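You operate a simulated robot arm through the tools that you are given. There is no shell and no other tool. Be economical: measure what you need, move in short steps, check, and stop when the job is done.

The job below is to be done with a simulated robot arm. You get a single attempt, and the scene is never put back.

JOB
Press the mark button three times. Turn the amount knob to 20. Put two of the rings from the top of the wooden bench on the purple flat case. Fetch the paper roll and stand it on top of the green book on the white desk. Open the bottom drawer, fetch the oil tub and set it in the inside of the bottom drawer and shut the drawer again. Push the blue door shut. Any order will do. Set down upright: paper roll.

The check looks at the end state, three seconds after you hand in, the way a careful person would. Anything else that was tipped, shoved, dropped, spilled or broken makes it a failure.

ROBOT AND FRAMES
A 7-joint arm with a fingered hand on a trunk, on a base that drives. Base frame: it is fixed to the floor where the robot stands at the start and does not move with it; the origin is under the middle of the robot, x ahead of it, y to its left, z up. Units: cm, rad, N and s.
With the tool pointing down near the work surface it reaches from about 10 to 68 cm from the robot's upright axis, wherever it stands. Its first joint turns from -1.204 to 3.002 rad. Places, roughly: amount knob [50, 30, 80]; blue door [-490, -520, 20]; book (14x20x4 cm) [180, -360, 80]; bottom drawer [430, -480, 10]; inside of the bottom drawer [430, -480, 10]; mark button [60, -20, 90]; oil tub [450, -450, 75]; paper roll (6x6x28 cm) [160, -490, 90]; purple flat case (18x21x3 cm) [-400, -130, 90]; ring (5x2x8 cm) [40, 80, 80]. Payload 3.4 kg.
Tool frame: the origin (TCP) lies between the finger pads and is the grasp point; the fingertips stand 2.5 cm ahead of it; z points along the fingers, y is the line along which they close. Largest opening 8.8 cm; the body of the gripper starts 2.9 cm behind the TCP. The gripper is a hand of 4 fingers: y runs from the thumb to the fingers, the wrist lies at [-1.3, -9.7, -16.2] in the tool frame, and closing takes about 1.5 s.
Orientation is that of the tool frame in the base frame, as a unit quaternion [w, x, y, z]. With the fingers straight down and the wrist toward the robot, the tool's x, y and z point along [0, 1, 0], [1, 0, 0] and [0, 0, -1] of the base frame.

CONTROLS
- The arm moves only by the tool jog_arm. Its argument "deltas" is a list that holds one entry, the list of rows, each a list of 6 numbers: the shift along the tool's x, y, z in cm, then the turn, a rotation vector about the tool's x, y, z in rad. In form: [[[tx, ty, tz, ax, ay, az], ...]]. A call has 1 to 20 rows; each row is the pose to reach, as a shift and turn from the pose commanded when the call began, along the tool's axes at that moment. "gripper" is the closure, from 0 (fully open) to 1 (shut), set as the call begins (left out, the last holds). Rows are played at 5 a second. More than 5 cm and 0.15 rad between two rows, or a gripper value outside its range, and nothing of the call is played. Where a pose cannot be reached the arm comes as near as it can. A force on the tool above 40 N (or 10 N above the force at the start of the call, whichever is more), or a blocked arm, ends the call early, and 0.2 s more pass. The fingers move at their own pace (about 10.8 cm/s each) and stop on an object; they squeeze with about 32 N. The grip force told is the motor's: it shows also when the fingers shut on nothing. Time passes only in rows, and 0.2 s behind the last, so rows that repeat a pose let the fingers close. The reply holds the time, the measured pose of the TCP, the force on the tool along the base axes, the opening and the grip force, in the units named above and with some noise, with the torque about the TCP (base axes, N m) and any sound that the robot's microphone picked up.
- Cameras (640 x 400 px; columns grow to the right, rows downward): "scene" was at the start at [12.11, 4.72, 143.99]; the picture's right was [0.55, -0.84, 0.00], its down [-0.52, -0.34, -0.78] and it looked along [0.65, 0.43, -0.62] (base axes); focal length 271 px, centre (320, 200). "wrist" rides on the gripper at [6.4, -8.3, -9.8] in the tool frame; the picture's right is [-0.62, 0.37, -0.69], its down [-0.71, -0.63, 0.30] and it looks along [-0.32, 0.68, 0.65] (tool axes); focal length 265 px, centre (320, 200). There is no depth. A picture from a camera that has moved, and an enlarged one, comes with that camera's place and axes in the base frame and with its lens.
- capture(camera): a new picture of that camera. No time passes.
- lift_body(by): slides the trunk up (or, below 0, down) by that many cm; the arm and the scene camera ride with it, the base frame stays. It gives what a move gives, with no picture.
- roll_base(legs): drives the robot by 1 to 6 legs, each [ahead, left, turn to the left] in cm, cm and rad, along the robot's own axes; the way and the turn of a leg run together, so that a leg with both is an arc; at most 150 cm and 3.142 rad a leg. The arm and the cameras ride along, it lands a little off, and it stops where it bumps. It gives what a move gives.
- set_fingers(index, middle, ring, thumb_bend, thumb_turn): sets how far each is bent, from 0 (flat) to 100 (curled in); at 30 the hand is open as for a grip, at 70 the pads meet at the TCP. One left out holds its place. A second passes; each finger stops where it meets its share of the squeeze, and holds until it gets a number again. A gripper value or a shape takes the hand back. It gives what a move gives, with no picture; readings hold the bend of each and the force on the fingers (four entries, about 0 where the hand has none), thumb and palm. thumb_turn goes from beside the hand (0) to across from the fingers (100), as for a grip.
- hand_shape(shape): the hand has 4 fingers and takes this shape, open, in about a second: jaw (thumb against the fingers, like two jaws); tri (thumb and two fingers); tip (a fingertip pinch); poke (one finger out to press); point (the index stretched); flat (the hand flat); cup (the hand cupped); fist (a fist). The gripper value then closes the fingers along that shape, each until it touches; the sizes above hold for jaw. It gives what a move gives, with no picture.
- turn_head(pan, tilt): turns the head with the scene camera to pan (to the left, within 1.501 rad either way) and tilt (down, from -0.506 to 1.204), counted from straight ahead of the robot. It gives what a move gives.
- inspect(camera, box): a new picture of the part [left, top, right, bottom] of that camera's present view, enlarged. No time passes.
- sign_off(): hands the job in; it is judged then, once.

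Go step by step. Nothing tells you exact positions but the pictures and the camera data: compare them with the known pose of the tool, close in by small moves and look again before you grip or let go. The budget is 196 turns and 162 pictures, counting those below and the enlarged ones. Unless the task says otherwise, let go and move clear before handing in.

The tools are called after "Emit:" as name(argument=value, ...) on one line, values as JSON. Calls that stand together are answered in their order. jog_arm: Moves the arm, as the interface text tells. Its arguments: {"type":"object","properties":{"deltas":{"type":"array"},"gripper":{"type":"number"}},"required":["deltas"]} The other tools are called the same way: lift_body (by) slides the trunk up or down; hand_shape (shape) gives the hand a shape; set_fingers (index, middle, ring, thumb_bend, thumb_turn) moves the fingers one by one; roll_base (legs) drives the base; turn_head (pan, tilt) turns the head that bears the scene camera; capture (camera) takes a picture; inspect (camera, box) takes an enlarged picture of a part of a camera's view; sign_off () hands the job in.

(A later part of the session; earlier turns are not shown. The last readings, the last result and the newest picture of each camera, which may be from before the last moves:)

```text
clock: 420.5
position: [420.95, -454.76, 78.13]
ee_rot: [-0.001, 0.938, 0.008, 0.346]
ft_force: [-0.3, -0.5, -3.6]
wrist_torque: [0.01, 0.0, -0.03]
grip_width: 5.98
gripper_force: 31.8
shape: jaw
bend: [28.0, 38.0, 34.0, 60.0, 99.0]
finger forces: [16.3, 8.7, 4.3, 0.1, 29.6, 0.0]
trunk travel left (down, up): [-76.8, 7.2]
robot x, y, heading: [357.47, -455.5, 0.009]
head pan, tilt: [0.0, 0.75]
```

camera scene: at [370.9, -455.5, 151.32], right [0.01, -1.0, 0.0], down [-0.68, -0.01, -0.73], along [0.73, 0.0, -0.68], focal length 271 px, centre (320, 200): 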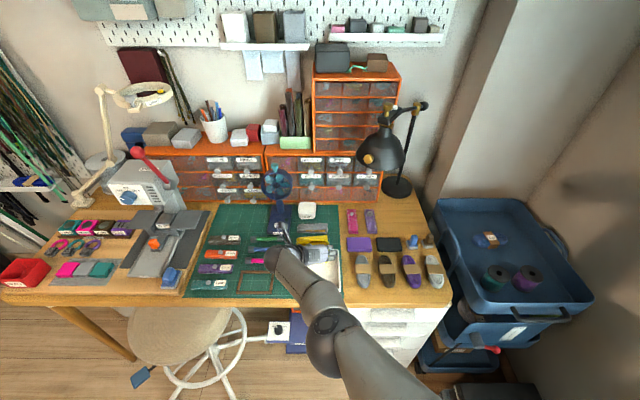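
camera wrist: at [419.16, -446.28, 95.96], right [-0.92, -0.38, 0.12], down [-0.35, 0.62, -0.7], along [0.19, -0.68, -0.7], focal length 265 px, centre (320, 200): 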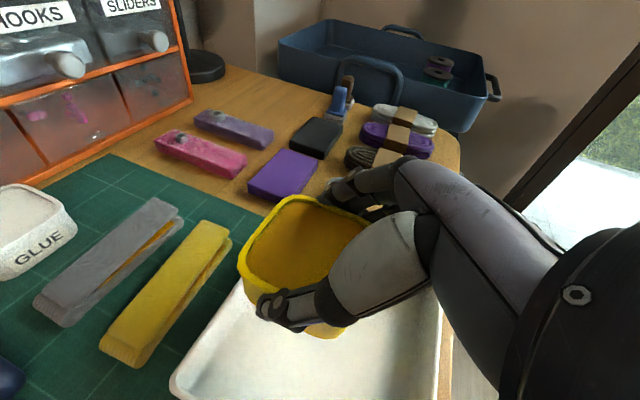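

Emit:
lift_body(by=-0.4)

Emit:
lift_body(by=-0.3)

Emit:
lift_body(by=-0.3)

```text
clock: 421.0
position: [420.87, -454.7, 77.75]
ee_rot: [0.0, 0.938, 0.007, 0.347]
ft_force: [-0.6, -0.6, -1.5]
wrist_torque: [-0.02, 0.05, 0.0]
grip_width: 6.02
gripper_force: 32.2
shape: jaw
bend: [28.0, 38.0, 34.0, 60.0, 99.0]
finger forces: [16.3, 9.0, 4.5, 0.1, 30.0, 0.0]
trunk travel left (down, up): [-76.4, 7.6]
robot x, y, heading: [357.76, -455.62, 0.009]
head pan, tilt: [0.0, 0.75]
```

```text
clock: 421.6
position: [420.94, -454.6, 77.55]
ee_rot: [0.0, 0.937, 0.008, 0.348]
ft_force: [-0.9, 0.0, 8.0]
wrist_torque: [-0.16, -0.06, 0.06]
grip_width: 5.98
gripper_force: 31.8
shape: jaw
bend: [28.0, 37.0, 34.0, 60.0, 99.0]
finger forces: [16.4, 9.1, 4.3, 0.0, 29.9, 0.1]
trunk travel left (down, up): [-76.1, 7.9]
robot x, y, heading: [357.64, -455.84, 0.01]
head pan, tilt: [0.0, 0.75]
```

```text
clock: 422.1
position: [420.75, -454.66, 77.45]
ee_rot: [-0.001, 0.937, 0.007, 0.35]
ft_force: [-0.3, -0.2, 16.8]
wrist_torque: [-0.34, -0.18, 0.15]
grip_width: 5.97
gripper_force: 31.7
shape: jaw
bend: [28.0, 37.0, 34.0, 60.0, 98.0]
finger forces: [16.5, 9.7, 4.5, 0.1, 30.2, 0.0]
trunk travel left (down, up): [-75.8, 8.2]
robot x, y, heading: [357.36, -455.81, 0.005]
head pan, tilt: [0.0, 0.75]
```

The tub rests in the tray. I'll ease up slightly, open, and withdraw backwards along the finger axis.

Emit:
lift_body(by=0.4)

Emit:
jog_arm(deltas=[[[0, 0, 0, 0, 0, 0], [0, 0, 0, 0, 0, 0], [0, 0, 0, 0, 0, 0], [0, 0, 0, 0, 0, 0], [0, 0, 0, 0, 0, 0]]], gripper=0.1)

Emit:
jog_arm(deltas=[[[0, 0, -2, 0, 0, 0], [0, 0, -5, 0, 0, 0], [0, 0, -9, 0, 0, 0], [0, 0, -13, 0, 0, 0], [0, 0, -17, 0, 0, 0]]])

Emit:
capture(camera="wrist")

```text
clock: 422.6
position: [420.69, -454.64, 77.57]
ee_rot: [-0.001, 0.938, 0.007, 0.347]
ft_force: [1.1, -1.1, 8.1]
wrist_torque: [-0.29, -0.09, 0.07]
grip_width: 5.94
gripper_force: 31.6
shape: jaw
bend: [28.0, 37.0, 34.0, 60.0, 98.0]
finger forces: [16.9, 9.9, 4.6, 0.0, 30.5, 0.1]
trunk travel left (down, up): [-76.2, 7.8]
robot x, y, heading: [357.66, -455.92, 0.007]
head pan, tilt: [0.0, 0.75]
```

```text
clock: 423.8
position: [420.94, -454.79, 77.55]
ee_rot: [0.0, 0.938, 0.007, 0.347]
ft_force: [-0.2, -0.2, -0.3]
wrist_torque: [-0.02, -0.02, -0.01]
grip_width: 7.9
gripper_force: 0.1
shape: jaw
bend: [30.0, 32.0, 30.0, 34.0, 98.0]
finger forces: [0.0, 0.1, 0.1, 0.0, 0.0, 0.0]
trunk travel left (down, up): [-76.2, 7.8]
robot x, y, heading: [357.41, -455.65, 0.005]
head pan, tilt: [0.0, 0.75]
```

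```text
clock: 425.0
position: [423.85, -455.9, 82.43]
ee_rot: [0.002, 0.939, 0.008, 0.343]
ft_force: [-0.4, -0.4, -0.5]
wrist_torque: [0.01, -0.01, 0.0]
grip_width: 7.92
gripper_force: 0.0
shape: jaw
bend: [29.0, 32.0, 30.0, 33.0, 98.0]
finger forces: [0.0, 0.1, 0.0, 0.0, 0.0, 0.0]
out of reach, approached as far as the arm can: row 1, 2, 3, 4, 5
trunk travel left (down, up): [-76.2, 7.8]
robot x, y, heading: [357.62, -455.65, 0.005]
head pan, tilt: [0.0, 0.75]
```

```text
17 pictures are left
camera wrist: at [422.11, -447.57, 93.98], right [-0.92, -0.38, 0.13], down [-0.36, 0.62, -0.7], along [0.18, -0.69, -0.7], focal length 265 px, centre (320, 200)
```

wrist: 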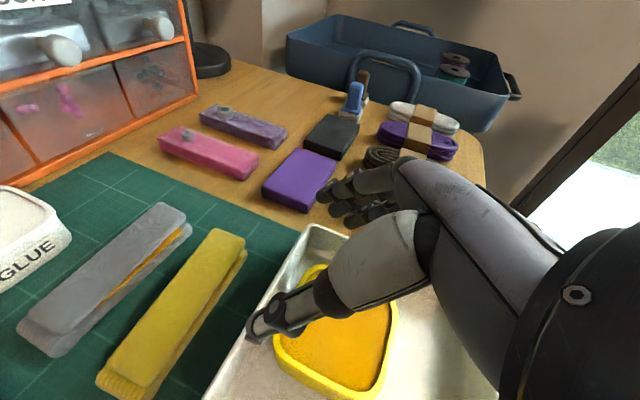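

The tub sits upright in the tray. I'll continue withdrawing.

Emit:
jog_arm(deltas=[[[-1, 0, -4, 0, 0, 0], [-3, 0, -8, 0, 0, 0], [-5, 0, -12, 0, 0, 0], [-8, 0, -16, 0, 0, 0], [-11, 0, -20, 0, 0, 0]]])

Emit:
capture(camera="scene")

```text
clock: 426.2
position: [424.48, -456.86, 82.79]
ee_rot: [0.0, 0.938, 0.008, 0.347]
ft_force: [0.3, 0.5, -0.1]
wrist_torque: [0.01, -0.01, 0.02]
grip_width: 7.92
gripper_force: 0.1
shape: jaw
bend: [29.0, 32.0, 30.0, 33.0, 98.0]
finger forces: [0.1, 0.1, 0.0, 0.1, 0.0, 0.0]
out of reach, approached as far as the arm can: row 1, 2, 3, 4, 5
trunk travel left (down, up): [-76.2, 7.8]
robot x, y, heading: [357.88, -455.42, 0.003]
head pan, tilt: [0.0, 0.75]
```

```text
16 pictures are left
camera scene: at [370.83, -455.56, 144.53], right [0.01, -1.0, 0.0], down [-0.68, -0.01, -0.73], along [0.73, 0.01, -0.68], focal length 271 px, centre (320, 200)
```

scene: 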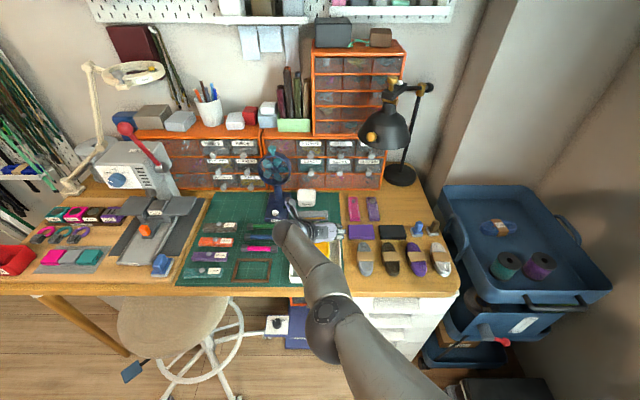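

The arm is at an awkward limit, but the fingers are already above the tub. I'll raise the trunk and back the base off, then re-pose the arm in free space.

Emit:
lift_body(by=7)

Emit:
roll_base(legs=[[-20, 0, 0]])

Emit:
jog_arm(deltas=[[[0, 0, 0, 0, -0.12, 0], [0, 0, 0, 0, -0.24, 0], [0, 0, 0, 0, -0.36, 0], [0, 0, 0, 0, -0.48, 0], [0, 0, 0, 0, -0.6, 0], [0, 0, 0, 0, -0.7, 0], [0, 0, 0, 0, -0.7, 0]]])

Emit:
capture(camera="wrist")

```text
clock: 427.3
position: [424.44, -456.72, 89.86]
ee_rot: [-0.001, 0.938, 0.007, 0.347]
ft_force: [0.0, 0.3, -0.3]
wrist_torque: [-0.01, 0.02, -0.01]
grip_width: 7.9
gripper_force: 0.0
shape: jaw
bend: [29.0, 32.0, 30.0, 33.0, 98.0]
finger forces: [0.0, 0.0, 0.0, 0.0, 0.0, 0.0]
trunk travel left (down, up): [-83.2, 0.8]
robot x, y, heading: [357.48, -455.85, 0.008]
head pan, tilt: [0.0, 0.75]
```

```text
clock: 428.9
position: [404.62, -457.15, 89.96]
ee_rot: [-0.001, 0.938, 0.006, 0.347]
ft_force: [-0.4, 0.0, -0.1]
wrist_torque: [0.02, 0.03, 0.02]
grip_width: 7.91
gripper_force: 0.0
shape: jaw
bend: [29.0, 32.0, 30.0, 33.0, 98.0]
finger forces: [0.1, 0.0, 0.1, 0.0, 0.0, 0.0]
trunk travel left (down, up): [-83.2, 0.8]
robot x, y, heading: [337.82, -455.72, 0.004]
head pan, tilt: [0.0, 0.75]
```

```text
clock: 430.5
position: [397.55, -459.15, 91.35]
ee_rot: [0.002, 1.0, 0.006, 0.003]
ft_force: [-0.7, 0.6, -0.3]
wrist_torque: [0.01, -0.02, -0.02]
grip_width: 7.92
gripper_force: 0.1
shape: jaw
bend: [29.0, 32.0, 30.0, 33.0, 98.0]
finger forces: [0.0, 0.0, 0.0, 0.0, 0.0, 0.0]
out of reach, approached as far as the arm can: row 1, 2, 3, 4, 5, 6, 7
trunk travel left (down, up): [-83.2, 0.8]
robot x, y, heading: [338.0, -455.51, 0.006]
head pan, tilt: [0.0, 0.75]
```

```text
15 pictures are left
camera wrist: at [403.69, -450.75, 101.24], right [-0.62, -0.37, 0.69], down [-0.72, 0.62, -0.31], along [-0.31, -0.69, -0.65], focal length 265 px, centre (320, 200)
```

wrist: 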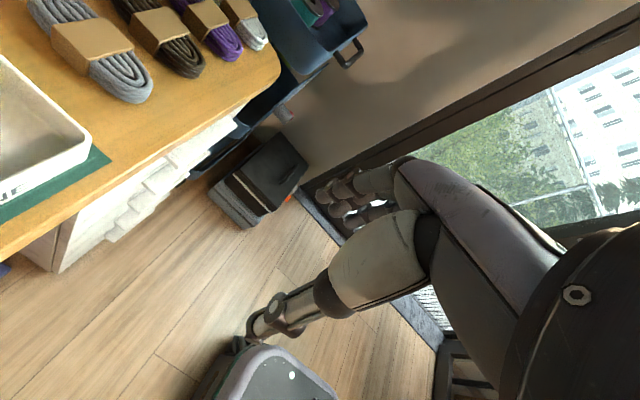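

The tub is parked. Now for the bottom drawer: I'll turn the hand back to the straight pose, shift right in front of the drawers and lower the trunk for a close look.

Emit:
jog_arm(deltas=[[[-3, 0, 0, 0, 0, -0.13], [-6, 0, 0, 0, 0, -0.26], [-9, 0, 0, 0, 0, -0.39], [-12, 0, 0, 0, 0, -0.52], [-15, 0, 0, 0, 0, -0.65], [-16, 0, 0, 0, 0, -0.78], [-16, 0, 0, 0, 0, -0.91], [-16, 0, 0, 0, 0, -1.04], [-16, 0, 0, 0, 0, -1.17], [-16, 0, 0, 0, 0, -1.3], [-16, 0, 0, 0, 0, -1.43], [-16, 0, 0, 0, 0, -1.56]]])

Emit:
roll_base(legs=[[0, -22, 0]])

Emit:
lift_body(by=-40)

Emit:
lift_body(by=-20)

Emit:
capture(camera="wrist")

```text
clock: 433.1
position: [381.3, -459.43, 91.26]
ee_rot: [0.004, 0.706, 0.708, 0.001]
ft_force: [0.7, -0.3, -0.3]
wrist_torque: [-0.01, 0.03, 0.04]
grip_width: 7.92
gripper_force: 0.0
shape: jaw
bend: [29.0, 32.0, 30.0, 33.0, 98.0]
finger forces: [0.1, 0.1, 0.0, 0.0, 0.1, 0.0]
trunk travel left (down, up): [-83.2, 0.8]
robot x, y, heading: [337.4, -455.82, 0.006]
head pan, tilt: [0.0, 0.75]
```

```text
clock: 434.8
position: [381.56, -481.52, 91.3]
ee_rot: [0.004, 0.707, 0.708, 0.002]
ft_force: [-0.4, 0.3, 0.9]
wrist_torque: [-0.01, 0.01, 0.02]
grip_width: 7.9
gripper_force: 0.0
shape: jaw
bend: [29.0, 32.0, 30.0, 33.0, 98.0]
finger forces: [0.0, 0.0, 0.1, 0.1, 0.1, 0.0]
trunk travel left (down, up): [-83.2, 0.8]
robot x, y, heading: [337.81, -478.09, 0.001]
head pan, tilt: [0.0, 0.75]
```

```text
clock: 438.6
position: [381.42, -481.59, 51.11]
ee_rot: [0.005, 0.706, 0.708, 0.002]
ft_force: [0.1, -0.5, 0.7]
wrist_torque: [0.0, 0.0, -0.01]
grip_width: 7.92
gripper_force: 0.1
shape: jaw
bend: [29.0, 32.0, 30.0, 33.0, 98.0]
finger forces: [0.0, 0.0, 0.0, 0.0, 0.0, 0.0]
trunk travel left (down, up): [-43.2, 40.8]
robot x, y, heading: [338.15, -478.0, 0.006]
head pan, tilt: [0.0, 0.75]
```

```text
clock: 440.8
position: [381.43, -481.63, 31.34]
ee_rot: [0.004, 0.707, 0.707, 0.002]
ft_force: [0.5, -0.5, -0.6]
wrist_torque: [0.02, -0.05, 0.03]
grip_width: 7.89
gripper_force: 0.1
shape: jaw
bend: [29.0, 32.0, 30.0, 33.0, 98.0]
finger forces: [0.0, 0.0, 0.1, 0.1, 0.1, 0.1]
trunk travel left (down, up): [-23.2, 60.8]
robot x, y, heading: [337.97, -477.82, 0.006]
head pan, tilt: [0.0, 0.75]
```

```text
14 pictures are left
camera wrist: at [372.97, -475.17, 41.03], right [0.36, -0.62, 0.7], down [-0.63, -0.72, -0.31], along [0.69, -0.33, -0.65], focal length 265 px, centre (320, 200)
```

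wrist: 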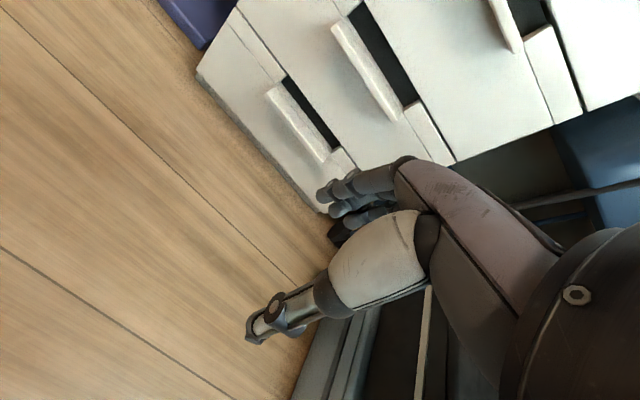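

Emit:
inspect(camera="wrist", box=[190, 20, 430, 210])

```text
2.11 times, centred on (310, 115) of wrist
camera zoom: at [372.97, -475.17, 41.03], right [0.36, -0.62, 0.7], down [-0.63, -0.72, -0.31], along [0.69, -0.33, -0.65], focal length 559 px, centre (341, 379)
```

zoom: 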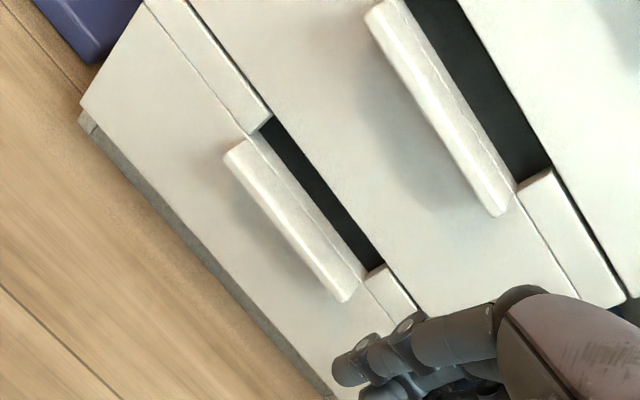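

The bottom drawer has a protruding ledge under its notch, centred near (412.6, -478.8, 12.4). I'll tilt the hand nearly horizontal to pinch the ledge from the front.

Emit:
jog_arm(deltas=[[[0.3, 1, 0, -0.13, 0, 0], [0.6, 2, 0, -0.26, 0, 0], [1, 4, 1, -0.39, 0, 0], [1.3, 6, 2, -0.52, 0, 0], [1.6, 8, 4, -0.65, 0, 0], [2, 10, 6, -0.78, 0, 0], [2.4, 12, 8, -0.91, 0, 0], [2.6, 14, 10, -1.04, 0, 0], [2.8, 15, 11.5, -1.15, 0, 0]]], gripper=0.3)

Emit:
capture(camera="wrist")

```text
clock: 442.8
position: [396.6, -478.95, 19.83]
ee_rot: [0.389, 0.59, 0.592, 0.387]
ft_force: [0.3, 0.8, 0.2]
wrist_torque: [0.01, 0.02, 0.0]
grip_width: 6.18
gripper_force: 0.2
shape: jaw
bend: [27.0, 37.0, 34.0, 58.0, 99.0]
finger forces: [0.0, 0.0, 0.1, 0.1, 0.0, 0.0]
trunk travel left (down, up): [-23.2, 60.8]
robot x, y, heading: [337.68, -478.49, 0.006]
head pan, tilt: [0.0, 0.75]
```

```text
12 pictures are left
camera wrist: at [384.11, -472.49, 16.1], right [-0.48, -0.62, 0.62], down [0.03, -0.72, -0.7], along [0.87, -0.32, 0.37], focal length 265 px, centre (320, 200)
```

wrist: 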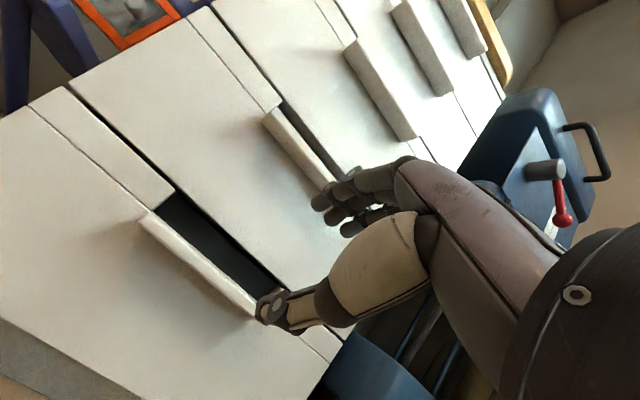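

Both views put the ledge at x≈409–411, z≈14.2, with the notch at z≈17. I'll go in so the fingers enter above the ledge and the thumb below, then close.

Emit:
jog_arm(deltas=[[[0.1, 0.1, 4, 0, 0, 0], [0.1, 0.2, 8, 0, 0, 0], [0.1, 0.37, 11, 0, 0, 0], [0.1, 0.37, 12.3, 0, 0, 0], [0.1, 0.37, 13.1, 0, 0, 0]]])

Emit:
capture(camera="wrist")

```text
clock: 444.0
position: [401.73, -480.7, 21.91]
ee_rot: [0.386, 0.59, 0.594, 0.387]
ft_force: [-0.5, -0.4, -0.7]
wrist_torque: [0.06, -0.02, 0.02]
grip_width: 6.17
gripper_force: 0.1
shape: jaw
bend: [27.0, 37.0, 34.0, 58.0, 99.0]
finger forces: [0.1, 0.1, 0.1, 0.0, 0.1, 0.0]
out of reach, approached as far as the arm can: row 1, 2, 3, 4, 5
trunk travel left (down, up): [-23.2, 60.8]
robot x, y, heading: [337.88, -477.75, 0.013]
head pan, tilt: [0.0, 0.75]
```

```text
11 pictures are left
camera wrist: at [389.2, -474.43, 18.12], right [-0.49, -0.62, 0.62], down [0.03, -0.72, -0.7], along [0.87, -0.32, 0.37], focal length 265 px, centre (320, 200)
```

wrist: 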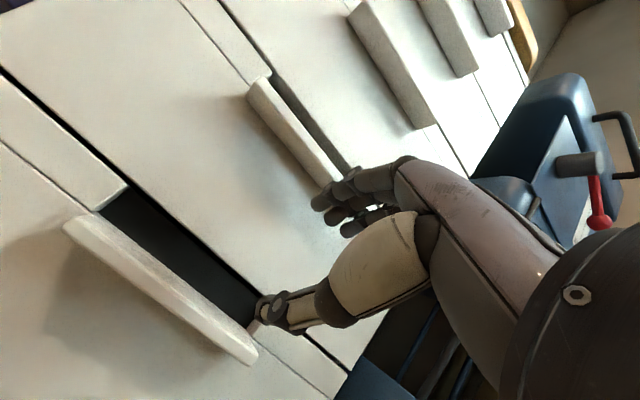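

That was out of reach; I'll retract, bring the base 14 cm closer and try again from there.

Emit:
jog_arm(deltas=[[[0, -0.5, -4, 0, 0, 0], [0, -1, -8, 0, 0, 0], [0, -1.5, -12, 0, 0, 0], [0, -2.07, -16, 0, 0, 0], [0, -2.07, -17.4, 0, 0, 0]]])

Emit:
roll_base(legs=[[10, 0, 0]])

Emit:
lift_body(by=-6)

```text
clock: 445.2
position: [385.0, -480.92, 27.16]
ee_rot: [0.388, 0.592, 0.592, 0.386]
ft_force: [-0.9, 0.3, -0.5]
wrist_torque: [0.0, -0.01, -0.01]
grip_width: 6.18
gripper_force: 0.0
shape: jaw
bend: [27.0, 37.0, 34.0, 58.0, 99.0]
finger forces: [0.0, 0.0, 0.0, 0.1, 0.1, 0.1]
trunk travel left (down, up): [-23.2, 60.8]
robot x, y, heading: [337.86, -478.04, 0.004]
head pan, tilt: [0.0, 0.75]
```

```text
clock: 446.3
position: [394.91, -481.02, 27.24]
ee_rot: [0.388, 0.591, 0.593, 0.385]
ft_force: [0.3, -0.2, 0.7]
wrist_torque: [-0.01, -0.03, -0.03]
grip_width: 6.19
gripper_force: 0.0
shape: jaw
bend: [27.0, 37.0, 34.0, 58.0, 99.0]
finger forces: [0.1, 0.0, 0.0, 0.0, 0.0, 0.0]
trunk travel left (down, up): [-23.2, 60.8]
robot x, y, heading: [347.58, -477.7, 0.005]
head pan, tilt: [0.0, 0.75]
```

```text
clock: 447.3
position: [394.84, -481.01, 21.22]
ee_rot: [0.387, 0.592, 0.593, 0.385]
ft_force: [-0.5, 0.0, 0.6]
wrist_torque: [-0.01, 0.0, 0.0]
grip_width: 6.2
gripper_force: 0.0
shape: jaw
bend: [27.0, 37.0, 34.0, 58.0, 99.0]
finger forces: [0.0, 0.0, 0.0, 0.1, 0.0, 0.0]
trunk travel left (down, up): [-17.2, 66.8]
robot x, y, heading: [347.82, -477.8, 0.004]
head pan, tilt: [0.0, 0.75]
```

Emit:
jog_arm(deltas=[[[0.7, 0, 4, 0, 0, 0], [1.4, -0.1, 8, 0, 0, 0], [2.1, -0.2, 11, 0, 0, 0], [2.2, -0.2, 13.5, 0, 0, 0], [2.2, -0.2, 15.2, 0, 0, 0]]])

```text
clock: 448.5
position: [407.43, -478.7, 14.45]
ee_rot: [0.384, 0.594, 0.596, 0.382]
ft_force: [-20.5, -1.1, -0.5]
wrist_torque: [0.02, -0.64, -0.27]
grip_width: 5.93
gripper_force: 0.1
shape: jaw
bend: [28.0, 39.0, 35.0, 58.0, 99.0]
finger forces: [0.6, 18.6, 1.6, 0.1, 0.0, 0.0]
trunk travel left (down, up): [-17.2, 66.8]
robot x, y, heading: [347.25, -478.47, 0.009]
head pan, tilt: [0.0, 0.75]
stopped in row 5: the force on the tool passed its limit at 60 N (the readings are from after the stop); the commanded pose is now the measured one
```

Contact with the drawer front. I'll ease back half a centimetre and close on the ledge.

Emit:
jog_arm(deltas=[[[0, 0, -0.6, 0, 0, 0], [0, 0, -0.6, 0, 0, 0]]])

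Emit:
jog_arm(deltas=[[[0, 0, 0, 0, 0, 0], [0, 0, 0, 0, 0, 0], [0, 0, 0, 0, 0, 0], [0, 0, 0, 0, 0, 0], [0, 0, 0, 0, 0, 0], [0, 0, 0, 0, 0, 0], [0, 0, 0, 0, 0, 0], [0, 0, 0, 0, 0, 0]]], gripper=1)

Emit:
capture(camera="wrist")

```text
clock: 449.1
position: [407.24, -478.86, 14.75]
ee_rot: [0.384, 0.592, 0.596, 0.383]
ft_force: [-3.8, -0.7, -4.8]
wrist_torque: [0.03, 0.05, -0.07]
grip_width: 5.87
gripper_force: 0.1
shape: jaw
bend: [29.0, 40.0, 35.0, 58.0, 99.0]
finger forces: [1.8, 3.0, 1.2, 0.0, 0.0, 0.0]
trunk travel left (down, up): [-17.2, 66.8]
robot x, y, heading: [347.86, -477.77, 0.002]
head pan, tilt: [0.0, 0.75]
```

```text
clock: 450.9
position: [407.05, -478.67, 14.51]
ee_rot: [0.383, 0.594, 0.596, 0.381]
ft_force: [-14.3, -1.0, -19.7]
wrist_torque: [-0.14, -0.2, -0.04]
grip_width: 0.48
gripper_force: 32.8
shape: jaw
bend: [75.0, 55.0, 57.0, 30.0, 100.0]
finger forces: [12.6, 8.0, 3.9, 0.0, 46.1, 0.0]
trunk travel left (down, up): [-17.2, 66.8]
robot x, y, heading: [347.03, -477.9, 0.005]
head pan, tilt: [0.0, 0.75]
```

```text
10 pictures are left
camera wrist: at [394.5, -472.4, 11.03], right [-0.47, -0.62, 0.63], down [0.02, -0.72, -0.7], along [0.88, -0.32, 0.35], focal length 265 px, centre (320, 200)
```

wrist: 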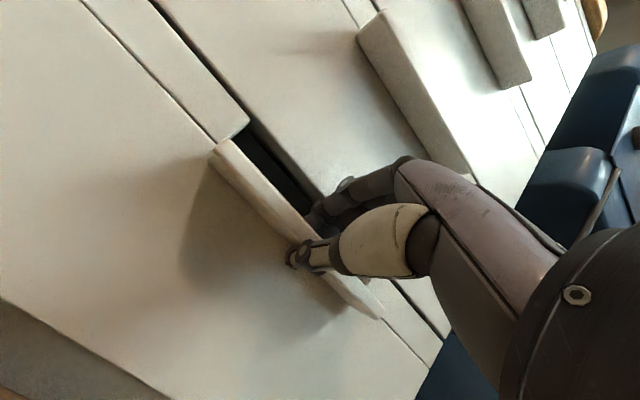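

The ledge is firmly pinched, with the fingers in the notch. I'll pull the drawer by backing the base.

Emit:
roll_base(legs=[[-10, 0, 0]])

Emit:
roll_base(legs=[[-14, 0, 0]])

Emit:
capture(camera="scene")

```text
clock: 452.1
position: [396.81, -478.77, 14.56]
ee_rot: [0.383, 0.593, 0.597, 0.381]
ft_force: [-2.2, 0.6, -23.7]
wrist_torque: [-0.14, -0.16, 0.07]
grip_width: 0.43
gripper_force: 31.8
shape: jaw
bend: [75.0, 56.0, 58.0, 29.0, 100.0]
finger forces: [10.4, 7.7, 3.7, 0.0, 45.8, 0.0]
trunk travel left (down, up): [-17.2, 66.8]
robot x, y, heading: [337.54, -477.97, 0.004]
head pan, tilt: [0.0, 0.75]
```

```text
clock: 453.4
position: [382.56, -478.86, 14.41]
ee_rot: [0.381, 0.594, 0.598, 0.381]
ft_force: [-1.0, 1.8, -19.8]
wrist_torque: [-0.14, -0.21, 0.04]
grip_width: 0.46
gripper_force: 32.3
shape: jaw
bend: [75.0, 55.0, 57.0, 29.0, 100.0]
finger forces: [11.4, 8.0, 3.9, 0.0, 44.0, 0.0]
trunk travel left (down, up): [-17.2, 66.8]
robot x, y, heading: [323.35, -477.8, 0.001]
head pan, tilt: [0.0, 0.75]
```

```text
9 pictures are left
camera scene: at [336.49, -477.95, 85.48], right [0.01, -1.0, 0.0], down [-0.68, 0.0, -0.73], along [0.73, 0.0, -0.68], focal length 271 px, centre (320, 200)
```

scene: 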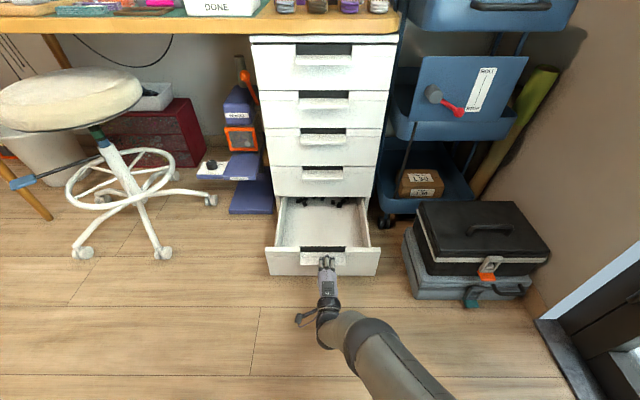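

The drawer is open about 24 cm and the front part is empty. I'll release, retract, raise, and go back for the tub from left of the open drawer.

Emit:
jog_arm(deltas=[[[0, 0, 0, 0, 0, 0], [0, 0, 0, 0, 0, 0], [0, 0, 0, 0, 0, 0], [0, 0, 0, 0, 0, 0], [0, 0, 0, 0, 0, 0], [0, 0, -2, 0, 0, 0], [0, 0, -5, 0, 0, 0], [0, 0, -9, 0, 0, 0]]], gripper=0.2)

Emit:
jog_arm(deltas=[[[0, 0, -2, 0.13, 0, 0], [0, 0, -4, 0.26, 0, 0], [0, 0, -5, 0.39, 0, 0], [0, 0, -5, 0.52, 0, 0], [0, 0, -5, 0.65, 0, 0], [0, 0, -5, 0.78, 0, 0], [0, 0, -5, 0.91, 0, 0], [0, 0, -5, 1.04, 0, 0], [0, 0, -5, 1.15, 0, 0]]])

Emit:
lift_body(by=40)

Emit:
lift_body(by=26)

Emit:
roll_base(legs=[[0, 40, 0], [36, 0, 0]])

```text
clock: 455.2
position: [374.18, -478.68, 18.42]
ee_rot: [0.383, 0.593, 0.596, 0.382]
ft_force: [-1.0, -0.4, -0.6]
wrist_torque: [0.0, -0.02, 0.02]
grip_width: 7.04
gripper_force: 0.1
shape: jaw
bend: [27.0, 34.0, 32.0, 49.0, 99.0]
finger forces: [0.0, 0.0, 0.1, 0.0, 0.0, 0.0]
trunk travel left (down, up): [-17.2, 66.8]
robot x, y, heading: [323.46, -478.03, 0.004]
head pan, tilt: [0.0, 0.75]
```

```text
clock: 457.2
position: [369.62, -478.8, 20.47]
ee_rot: [-0.003, 0.706, 0.708, -0.006]
ft_force: [0.4, -0.1, -0.3]
wrist_torque: [-0.01, 0.01, -0.01]
grip_width: 7.03
gripper_force: 0.1
shape: jaw
bend: [27.0, 34.0, 32.0, 49.0, 99.0]
finger forces: [0.0, 0.0, 0.0, 0.0, 0.0, 0.0]
trunk travel left (down, up): [-17.2, 66.8]
robot x, y, heading: [322.88, -478.22, 0.006]
head pan, tilt: [0.0, 0.75]
```

```text
clock: 461.0
position: [369.74, -478.76, 60.42]
ee_rot: [0.0, 0.706, 0.708, -0.004]
ft_force: [-0.2, 0.5, -1.3]
wrist_torque: [0.01, 0.01, 0.03]
grip_width: 7.05
gripper_force: 0.1
shape: jaw
bend: [27.0, 34.0, 32.0, 49.0, 99.0]
finger forces: [0.1, 0.0, 0.0, 0.0, 0.0, 0.0]
trunk travel left (down, up): [-57.2, 26.8]
robot x, y, heading: [322.93, -477.58, 0.009]
head pan, tilt: [0.0, 0.75]
```

```text
clock: 463.7
position: [369.84, -478.82, 86.42]
ee_rot: [-0.001, 0.706, 0.708, -0.004]
ft_force: [0.8, -0.3, -0.4]
wrist_torque: [-0.03, 0.0, 0.0]
grip_width: 7.01
gripper_force: 0.1
shape: jaw
bend: [27.0, 34.0, 32.0, 49.0, 99.0]
finger forces: [0.0, 0.0, 0.0, 0.1, 0.0, 0.1]
trunk travel left (down, up): [-83.2, 0.8]
robot x, y, heading: [323.06, -478.06, 0.004]
head pan, tilt: [0.0, 0.75]
```

```text
clock: 468.1
position: [405.51, -438.65, 86.54]
ee_rot: [0.0, 0.706, 0.708, -0.004]
ft_force: [-1.1, -0.2, 0.0]
wrist_torque: [0.0, 0.03, -0.03]
grip_width: 7.07
gripper_force: 0.1
shape: jaw
bend: [27.0, 34.0, 32.0, 49.0, 99.0]
finger forces: [0.0, 0.0, 0.1, 0.1, 0.1, 0.1]
trunk travel left (down, up): [-83.2, 0.8]
robot x, y, heading: [358.88, -437.74, 0.005]
head pan, tilt: [0.0, 0.75]
```

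Emit:
jog_arm(deltas=[[[-3.5, 3, -2, 0, 0, 0], [-7, 6, -3, 0, 0, 0], [-10.5, 9, -3, 0, 0, 0], [-14, 12, -3, 0, 0, 0], [-15.6, 14.8, -3, 0, 0, 0]]], gripper=0)

Emit:
capture(camera="wrist")

```text
refused: row 1 steps farther than a row can; nothing moved
```

```text
8 pictures are left
camera wrist: at [397.07, -432.23, 96.36], right [0.38, -0.62, 0.69], down [-0.63, -0.72, -0.3], along [0.68, -0.33, -0.66], focal length 265 px, centre (320, 200)
```

wrist: 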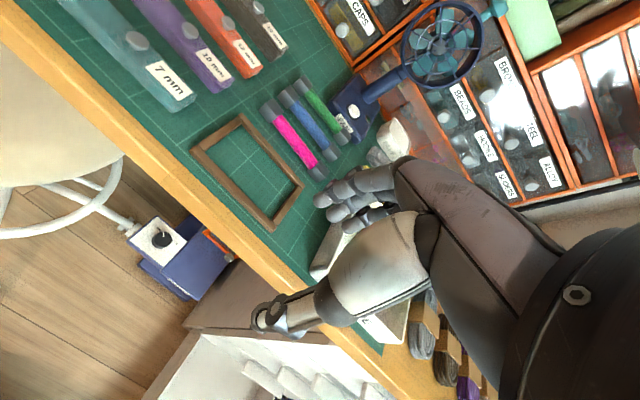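

Wasted one picture on a refused move. I'll resend with smaller steps, and not chain the capture.

Emit:
jog_arm(deltas=[[[-3, 2.5, -2, 0, 0, 0], [-6, 5, -3, 0, 0, 0], [-9, 8, -3, 0, 0, 0], [-12, 11, -3, 0, 0, 0], [-14.5, 13.5, -3, 0, 0, 0], [-15.6, 14.8, -3, 0, 0, 0]]], gripper=0)

```text
clock: 469.5
position: [420.18, -454.09, 89.38]
ee_rot: [-0.002, 0.705, 0.709, -0.005]
ft_force: [-0.2, -0.3, -0.1]
wrist_torque: [-0.01, 0.0, 0.03]
grip_width: 8.78
gripper_force: 0.1
shape: jaw
bend: [30.0, 30.0, 30.0, 30.0, 98.0]
finger forces: [0.1, 0.0, 0.1, 0.0, 0.0, 0.0]
trunk travel left (down, up): [-83.2, 0.8]
robot x, y, heading: [358.93, -438.05, 0.004]
head pan, tilt: [0.0, 0.75]
```

Emit:
capture(camera="wrist")

```text
7 pictures are left
camera wrist: at [411.78, -447.71, 99.27], right [0.38, -0.62, 0.69], down [-0.63, -0.72, -0.3], along [0.68, -0.33, -0.66], focal length 265 px, centre (320, 200)
```

wrist: 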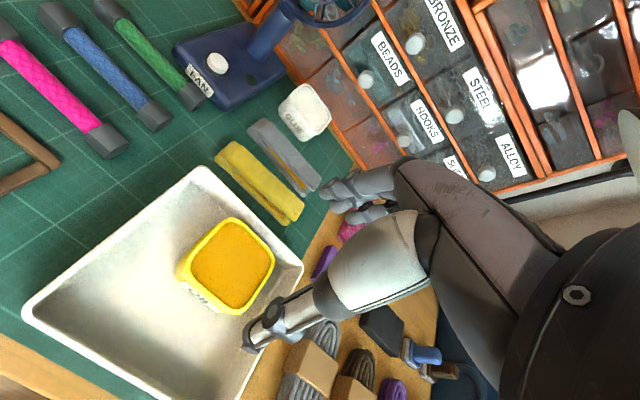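

The tub is centred at (421.0, -454.3) in the tray, well placed. I'll trim, lower over it with the trunk and grip.

Emit:
jog_arm(deltas=[[[-0.2, 0.4, 0, 0, 0, 0], [-0.2, 0.4, 0, 0, 0, 0]]], gripper=0.1)

Emit:
lift_body(by=-8)

Emit:
lift_body(by=-3.4)

```text
clock: 470.1
position: [420.58, -454.28, 89.41]
ee_rot: [-0.001, 0.707, 0.708, -0.004]
ft_force: [0.6, 0.7, 0.0]
wrist_torque: [-0.01, -0.04, 0.04]
grip_width: 7.95
gripper_force: 0.0
shape: jaw
bend: [30.0, 32.0, 30.0, 33.0, 98.0]
finger forces: [0.1, 0.1, 0.1, 0.0, 0.1, 0.0]
trunk travel left (down, up): [-83.2, 0.8]
robot x, y, heading: [358.98, -437.74, 0.005]
head pan, tilt: [0.0, 0.75]
```

```text
clock: 471.3
position: [420.57, -454.36, 81.32]
ee_rot: [-0.001, 0.706, 0.708, -0.005]
ft_force: [-0.5, 0.2, 0.1]
wrist_torque: [0.02, 0.03, 0.0]
grip_width: 7.96
gripper_force: 0.1
shape: jaw
bend: [30.0, 32.0, 30.0, 33.0, 98.0]
finger forces: [0.1, 0.1, 0.1, 0.0, 0.0, 0.1]
trunk travel left (down, up): [-75.2, 8.8]
robot x, y, heading: [358.36, -437.81, 0.008]
head pan, tilt: [0.0, 0.75]
```

```text
clock: 472.1
position: [420.56, -454.45, 78.18]
ee_rot: [0.001, 0.706, 0.708, -0.003]
ft_force: [-3.5, -0.4, 7.3]
wrist_torque: [-0.05, -0.36, -0.01]
grip_width: 7.87
gripper_force: 0.1
shape: jaw
bend: [29.0, 31.0, 30.0, 33.0, 98.0]
finger forces: [0.6, 8.2, 0.0, 0.0, 0.0, 0.0]
trunk travel left (down, up): [-71.8, 12.2]
robot x, y, heading: [358.61, -437.75, 0.007]
head pan, tilt: [0.0, 0.75]
```

The far finger touches the tray's back wall. I'll rise 0.5 cm and close.

Emit:
lift_body(by=0.6)

Emit:
jog_arm(deltas=[[[0, 0, 0, 0, 0, 0], [0, 0, 0, 0, 0, 0], [0, 0, 0, 0, 0, 0], [0, 0, 0, 0, 0, 0], [0, 0, 0, 0, 0, 0], [0, 0, 0, 0, 0, 0], [0, 0, 0, 0, 0, 0], [0, 0, 0, 0, 0, 0]]], gripper=1)

Emit:
lift_body(by=2)

```text
clock: 472.6
position: [420.41, -454.28, 78.51]
ee_rot: [-0.001, 0.706, 0.708, -0.005]
ft_force: [0.4, 0.3, 0.6]
wrist_torque: [0.0, 0.01, 0.0]
grip_width: 7.93
gripper_force: 0.1
shape: jaw
bend: [29.0, 32.0, 30.0, 33.0, 98.0]
finger forces: [0.4, 0.0, 0.0, 0.1, 0.2, 0.0]
trunk travel left (down, up): [-72.4, 11.6]
robot x, y, heading: [358.69, -437.96, 0.003]
head pan, tilt: [0.0, 0.75]
```

```text
clock: 474.4
position: [420.59, -454.36, 78.52]
ee_rot: [-0.002, 0.706, 0.708, -0.004]
ft_force: [0.2, 0.3, 0.2]
wrist_torque: [-0.01, 0.03, 0.04]
grip_width: 6.16
gripper_force: 32.3
shape: jaw
bend: [29.0, 37.0, 34.0, 61.0, 99.0]
finger forces: [15.5, 9.2, 3.9, 0.0, 28.8, 0.1]
trunk travel left (down, up): [-72.4, 11.6]
robot x, y, heading: [358.89, -438.05, 0.011]
head pan, tilt: [0.0, 0.75]
```

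```text
clock: 475.1
position: [420.61, -454.44, 80.51]
ee_rot: [-0.002, 0.706, 0.709, -0.005]
ft_force: [-0.6, 0.0, -2.4]
wrist_torque: [-0.01, 0.03, -0.03]
grip_width: 6.15
gripper_force: 32.2
shape: jaw
bend: [29.0, 37.0, 34.0, 61.0, 99.0]
finger forces: [15.5, 9.3, 3.9, 0.0, 28.8, 0.0]
trunk travel left (down, up): [-74.4, 9.6]
robot x, y, heading: [358.6, -438.07, 0.011]
head pan, tilt: [0.0, 0.75]
```

The tub is secure. I'll lift, back off, and align it over the open drawer at about (399, -478.8).

Emit:
lift_body(by=7)

Emit:
roll_base(legs=[[-21.5, 0, 0], [0, -24.4, 0]])

Emit:
lift_body(by=-30)

```text
clock: 476.2
position: [420.73, -454.36, 87.7]
ee_rot: [-0.001, 0.706, 0.708, -0.004]
ft_force: [0.1, 0.3, -2.8]
wrist_torque: [-0.03, -0.03, 0.0]
grip_width: 6.15
gripper_force: 32.5
shape: jaw
bend: [29.0, 37.0, 34.0, 61.0, 99.0]
finger forces: [15.6, 9.3, 3.9, 0.0, 28.8, 0.0]
trunk travel left (down, up): [-81.4, 2.6]
robot x, y, heading: [358.62, -437.81, 0.006]
head pan, tilt: [0.0, 0.75]
```

```text
clock: 479.2
position: [399.46, -479.08, 87.51]
ee_rot: [-0.002, 0.708, 0.707, -0.004]
ft_force: [-0.2, 0.2, -2.7]
wrist_torque: [-0.02, -0.01, 0.0]
grip_width: 6.18
gripper_force: 31.5
shape: jaw
bend: [29.0, 37.0, 34.0, 62.0, 99.0]
finger forces: [15.7, 9.3, 4.1, 0.1, 28.9, 0.1]
trunk travel left (down, up): [-81.4, 2.6]
robot x, y, heading: [337.64, -462.24, 0.001]
head pan, tilt: [0.0, 0.75]
```

```text
clock: 482.2
position: [399.44, -479.07, 57.57]
ee_rot: [-0.002, 0.707, 0.707, -0.005]
ft_force: [0.3, 0.7, -3.3]
wrist_torque: [0.04, 0.0, 0.01]
grip_width: 6.18
gripper_force: 31.7
shape: jaw
bend: [29.0, 37.0, 34.0, 62.0, 99.0]
finger forces: [15.7, 9.3, 3.9, 0.0, 29.0, 0.1]
trunk travel left (down, up): [-51.4, 32.6]
robot x, y, heading: [337.86, -462.26, 0.004]
head pan, tilt: [0.0, 0.75]
```

Emit:
lift_body(by=-28)

Emit:
capture(camera="wrist")

```text
clock: 485.0
position: [399.38, -479.07, 29.51]
ee_rot: [-0.003, 0.708, 0.707, -0.003]
ft_force: [0.1, 0.1, -3.6]
wrist_torque: [0.01, -0.01, -0.03]
grip_width: 6.16
gripper_force: 32.5
shape: jaw
bend: [29.0, 37.0, 34.0, 62.0, 99.0]
finger forces: [15.7, 9.3, 4.0, 0.1, 28.8, 0.0]
trunk travel left (down, up): [-23.4, 60.6]
robot x, y, heading: [337.52, -462.06, -0.002]
head pan, tilt: [0.0, 0.75]
```

```text
6 pictures are left
camera wrist: at [391.0, -472.55, 39.46], right [0.37, -0.62, 0.69], down [-0.63, -0.71, -0.3], along [0.68, -0.33, -0.66], focal length 265 px, centre (320, 200)
```

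wrist: 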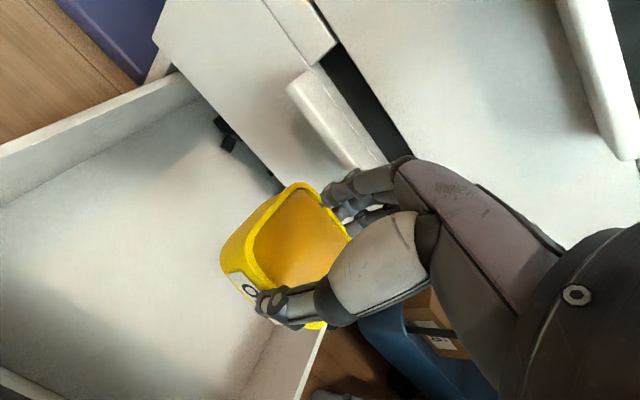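

The tub is well inside the drawer's outline. I'll lower until it touches the drawer floor.

Emit:
lift_body(by=-15)

Emit:
lift_body(by=-2.5)

Emit:
lift_body(by=-1)

```text
clock: 486.8
position: [399.32, -479.04, 14.56]
ee_rot: [-0.002, 0.707, 0.707, -0.004]
ft_force: [0.3, 0.0, -3.7]
wrist_torque: [0.02, -0.01, 0.0]
grip_width: 6.16
gripper_force: 32.3
shape: jaw
bend: [29.0, 37.0, 34.0, 62.0, 99.0]
finger forces: [15.8, 9.3, 3.9, 0.0, 28.9, 0.0]
trunk travel left (down, up): [-8.4, 75.6]
robot x, y, heading: [337.78, -462.17, -0.001]
head pan, tilt: [0.0, 0.75]
```

```text
clock: 487.5
position: [399.41, -479.01, 11.98]
ee_rot: [-0.002, 0.708, 0.706, -0.004]
ft_force: [0.4, -0.5, -2.2]
wrist_torque: [0.03, 0.0, -0.02]
grip_width: 6.15
gripper_force: 32.4
shape: jaw
bend: [29.0, 37.0, 34.0, 62.0, 99.0]
finger forces: [15.7, 9.3, 3.9, 0.0, 28.9, 0.0]
trunk travel left (down, up): [-5.9, 78.1]
robot x, y, heading: [337.45, -462.47, 0.004]
head pan, tilt: [0.0, 0.75]
```

```text
clock: 488.1
position: [399.29, -478.99, 11.09]
ee_rot: [-0.001, 0.708, 0.706, -0.005]
ft_force: [-0.3, -0.4, -3.9]
wrist_torque: [0.02, -0.01, -0.01]
grip_width: 6.14
gripper_force: 31.8
shape: jaw
bend: [29.0, 37.0, 34.0, 62.0, 99.0]
finger forces: [15.7, 9.3, 3.9, 0.0, 28.9, 0.0]
trunk travel left (down, up): [-4.9, 79.1]
robot x, y, heading: [337.82, -462.19, -0.0]
head pan, tilt: [0.0, 0.75]
```

Emit:
lift_body(by=-1)

Emit:
lift_body(by=-0.7)

Emit:
lift_body(by=-0.6)

```text
clock: 488.6
position: [399.32, -478.96, 10.13]
ee_rot: [-0.002, 0.708, 0.706, -0.005]
ft_force: [-0.6, -0.8, -3.4]
wrist_torque: [0.01, -0.01, -0.01]
grip_width: 6.16
gripper_force: 31.8
shape: jaw
bend: [29.0, 37.0, 34.0, 62.0, 99.0]
finger forces: [15.8, 9.4, 3.9, 0.0, 28.8, 0.0]
trunk travel left (down, up): [-3.9, 80.1]
robot x, y, heading: [337.59, -462.09, 0.0]
head pan, tilt: [0.0, 0.75]
```

```text
clock: 489.2
position: [399.63, -479.09, 9.72]
ee_rot: [0.003, 0.708, 0.706, -0.001]
ft_force: [1.4, -0.2, 16.3]
wrist_torque: [-0.04, 0.11, 0.04]
grip_width: 6.11
gripper_force: 32.0
shape: jaw
bend: [29.0, 37.0, 34.0, 61.0, 99.0]
finger forces: [16.2, 10.7, 4.9, 0.2, 30.7, 0.0]
trunk travel left (down, up): [-3.2, 80.8]
robot x, y, heading: [337.39, -461.93, 0.004]
head pan, tilt: [0.0, 0.75]
```

```text
clock: 489.8
position: [399.58, -479.03, 9.56]
ee_rot: [0.005, 0.708, 0.706, 0.0]
ft_force: [1.1, -0.5, 39.2]
wrist_torque: [-0.05, 0.02, 0.06]
grip_width: 6.06
gripper_force: 32.0
shape: jaw
bend: [29.0, 36.0, 33.0, 62.0, 99.0]
finger forces: [15.9, 11.3, 5.2, 0.0, 31.4, 0.1]
trunk travel left (down, up): [-2.6, 81.4]
robot x, y, heading: [337.26, -461.88, -0.001]
head pan, tilt: [0.0, 0.75]
```

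It's on the drawer floor. I'll ease up, open, and lift straight out.

Emit:
lift_body(by=0.9)

Emit:
jog_arm(deltas=[[[0, 0, 0, 0, 0, 0], [0, 0, 0, 0, 0, 0], [0, 0, 0, 0, 0, 0], [0, 0, 0, 0, 0, 0], [0, 0, 0, 0, 0, 0]]], gripper=0.05)

Emit:
lift_body(by=20)

Emit:
capture(camera="wrist")

```text
clock: 490.3
position: [399.22, -479.08, 9.72]
ee_rot: [-0.001, 0.708, 0.706, -0.005]
ft_force: [-0.8, 0.2, 16.5]
wrist_torque: [-0.02, -0.07, 0.04]
grip_width: 6.1
gripper_force: 31.7
shape: jaw
bend: [29.0, 36.0, 33.0, 62.0, 99.0]
finger forces: [15.3, 10.6, 4.4, 0.1, 31.4, 0.0]
trunk travel left (down, up): [-3.5, 80.5]
robot x, y, heading: [337.87, -461.97, 0.0]
head pan, tilt: [0.0, 0.75]
```

```text
clock: 491.5
position: [399.46, -478.98, 9.69]
ee_rot: [-0.001, 0.708, 0.706, -0.004]
ft_force: [0.0, 0.0, -0.4]
wrist_torque: [0.01, -0.01, -0.01]
grip_width: 8.3
gripper_force: 0.1
shape: jaw
bend: [32.0, 31.0, 30.0, 31.0, 98.0]
finger forces: [0.0, 0.0, 0.0, 0.0, 0.0, 0.1]
trunk travel left (down, up): [-3.5, 80.5]
robot x, y, heading: [337.64, -462.14, 0.001]
head pan, tilt: [0.0, 0.75]
```

```text
clock: 493.7
position: [399.31, -479.06, 29.62]
ee_rot: [0.0, 0.708, 0.707, -0.004]
ft_force: [0.5, -0.2, 0.1]
wrist_torque: [0.0, 0.01, -0.02]
grip_width: 8.31
gripper_force: 0.0
shape: jaw
bend: [32.0, 31.0, 30.0, 31.0, 98.0]
finger forces: [0.0, 0.0, 0.0, 0.1, 0.0, 0.0]
trunk travel left (down, up): [-23.5, 60.5]
robot x, y, heading: [337.81, -462.34, 0.003]
head pan, tilt: [0.0, 0.75]
```

```text
5 pictures are left
camera wrist: at [390.99, -472.55, 39.58], right [0.37, -0.62, 0.69], down [-0.63, -0.71, -0.3], along [0.68, -0.33, -0.66], focal length 265 px, centre (320, 200)
```

wrist: 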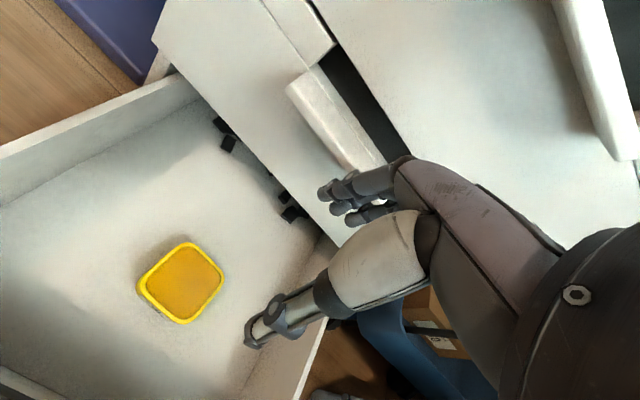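

The tub stands in the drawer. I'll back out, lower a closed hand in front of the drawer, and push it shut with the base.

Emit:
roll_base(legs=[[-28, 0, 0]])

Emit:
jog_arm(deltas=[[[0, 0, 0, 0, 0, 0], [0, 0, 0, 0, 0, 0], [0, 0, 0, 0, 0, 0], [0, 0, 0, 0, 0, 0], [0, 0, 0, 0, 0, 0], [0, 0, 0, 0, 0, 0]]], gripper=1)

Emit:
lift_body(by=-18)

Emit:
roll_base(legs=[[22, 0, 0]])

```text
clock: 495.7
position: [371.08, -478.97, 29.66]
ee_rot: [0.0, 0.706, 0.708, -0.005]
ft_force: [0.8, -0.3, -0.5]
wrist_torque: [-0.03, -0.03, 0.03]
grip_width: 8.32
gripper_force: 0.1
shape: jaw
bend: [32.0, 31.0, 30.0, 31.0, 98.0]
finger forces: [0.0, 0.0, 0.0, 0.1, 0.0, 0.1]
trunk travel left (down, up): [-23.5, 60.5]
robot x, y, heading: [309.68, -462.36, 0.009]
head pan, tilt: [0.0, 0.75]
```

```text
clock: 497.1
position: [371.1, -478.95, 29.69]
ee_rot: [0.0, 0.707, 0.708, -0.004]
ft_force: [-0.3, 0.2, 0.5]
wrist_torque: [-0.01, 0.04, -0.03]
grip_width: 0.01
gripper_force: 32.3
shape: jaw
bend: [70.0, 70.0, 70.0, 40.0, 100.0]
finger forces: [0.1, 0.1, 0.0, 0.0, 0.1, 0.0]
trunk travel left (down, up): [-23.5, 60.5]
robot x, y, heading: [309.43, -462.54, 0.006]
head pan, tilt: [0.0, 0.75]
```

```text
clock: 499.1
position: [371.14, -478.86, 11.6]
ee_rot: [-0.001, 0.706, 0.708, -0.004]
ft_force: [0.1, 0.3, -0.7]
wrist_torque: [0.02, 0.0, 0.02]
grip_width: 0.01
gripper_force: 32.1
shape: jaw
bend: [70.0, 70.0, 70.0, 41.0, 100.0]
finger forces: [0.0, 0.0, 0.0, 0.0, 0.0, 0.0]
trunk travel left (down, up): [-5.5, 78.5]
robot x, y, heading: [309.34, -462.16, 0.004]
head pan, tilt: [0.0, 0.75]
```

```text
clock: 500.8
position: [393.08, -479.01, 11.59]
ee_rot: [0.0, 0.708, 0.706, -0.004]
ft_force: [0.3, 0.4, 0.4]
wrist_torque: [-0.01, 0.0, 0.0]
grip_width: 0.01
gripper_force: 32.2
shape: jaw
bend: [70.0, 70.0, 70.0, 73.0, 100.0]
finger forces: [0.0, 0.0, 0.0, 0.1, 0.0, 0.0]
trunk travel left (down, up): [-5.5, 78.5]
robot x, y, heading: [331.19, -462.44, 0.001]
head pan, tilt: [0.0, 0.75]
```

Emit:
roll_base(legs=[[8, 0, 0]])

Emit:
roll_base(legs=[[3, 0, 0]])

Emit:
capture(camera="scene")

```text
clock: 501.8
position: [401.09, -479.13, 11.75]
ee_rot: [0.0, 0.708, 0.706, -0.004]
ft_force: [0.0, 1.2, -0.1]
wrist_torque: [-0.03, -0.01, 0.01]
grip_width: 0.0
gripper_force: 32.1
shape: jaw
bend: [70.0, 70.0, 70.0, 73.0, 100.0]
finger forces: [0.1, 0.1, 0.0, 0.0, 0.0, 0.0]
trunk travel left (down, up): [-5.5, 78.5]
robot x, y, heading: [339.33, -462.43, -0.003]
head pan, tilt: [0.0, 0.75]
```

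```text
clock: 502.6
position: [404.03, -479.14, 11.79]
ee_rot: [-0.001, 0.708, 0.706, -0.004]
ft_force: [0.1, 1.0, 0.6]
wrist_torque: [-0.02, -0.01, 0.01]
grip_width: 0.0
gripper_force: 31.9
shape: jaw
bend: [70.0, 70.0, 70.0, 73.0, 100.0]
finger forces: [0.0, 0.0, 0.0, 0.1, 0.1, 0.0]
trunk travel left (down, up): [-5.5, 78.5]
robot x, y, heading: [342.49, -462.48, 0.002]
head pan, tilt: [0.0, 0.75]
```

```text
4 pictures are left
camera scene: at [355.54, -462.25, 73.83], right [0.0, -1.0, 0.0], down [-0.68, 0.0, -0.73], along [0.73, 0.0, -0.68], focal length 271 px, centre (320, 200)
```

scene: 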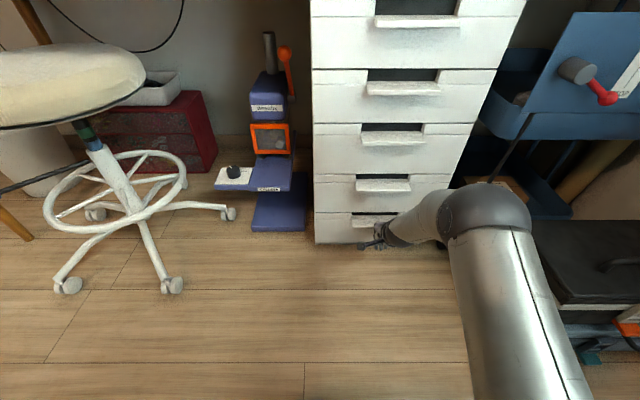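

It looks nearly shut. I'll nudge 1.5 cm more to feel the end stop.

Emit:
roll_base(legs=[[1.5, 0, 0]])

Emit:
roll_base(legs=[[1.2, 0, 0]])

```text
clock: 503.4
position: [404.47, -479.12, 11.59]
ee_rot: [-0.006, 0.707, 0.707, -0.007]
ft_force: [-12.0, 0.7, 5.7]
wrist_torque: [-0.07, -0.6, -0.07]
grip_width: 0.02
gripper_force: 32.0
shape: jaw
bend: [70.0, 70.0, 70.0, 73.0, 100.0]
finger forces: [0.0, 13.1, 0.1, 0.0, 0.0, 0.0]
trunk travel left (down, up): [-5.5, 78.5]
robot x, y, heading: [342.95, -462.22, -0.0]
head pan, tilt: [0.0, 0.75]
stopped in leg 1: the force on the tool passed its limit at 52 N (the readings are from after the stop); the commanded pose is now the measured one
```

```text
clock: 504.2
position: [404.19, -479.21, 11.46]
ee_rot: [-0.012, 0.708, 0.706, -0.012]
ft_force: [-10.1, 0.5, 5.2]
wrist_torque: [-0.08, -0.57, -0.06]
grip_width: 0.0
gripper_force: 32.2
shape: jaw
bend: [70.0, 70.0, 70.0, 73.0, 100.0]
finger forces: [0.0, 11.3, 0.0, 0.0, 0.0, 0.1]
trunk travel left (down, up): [-5.5, 78.5]
robot x, y, heading: [343.49, -462.27, 0.001]
head pan, tilt: [0.0, 0.75]
stopped in leg 1: the force on the tool passed its limit at 57 N (the readings are from after the stop); the commanded pose is now the measured one
```

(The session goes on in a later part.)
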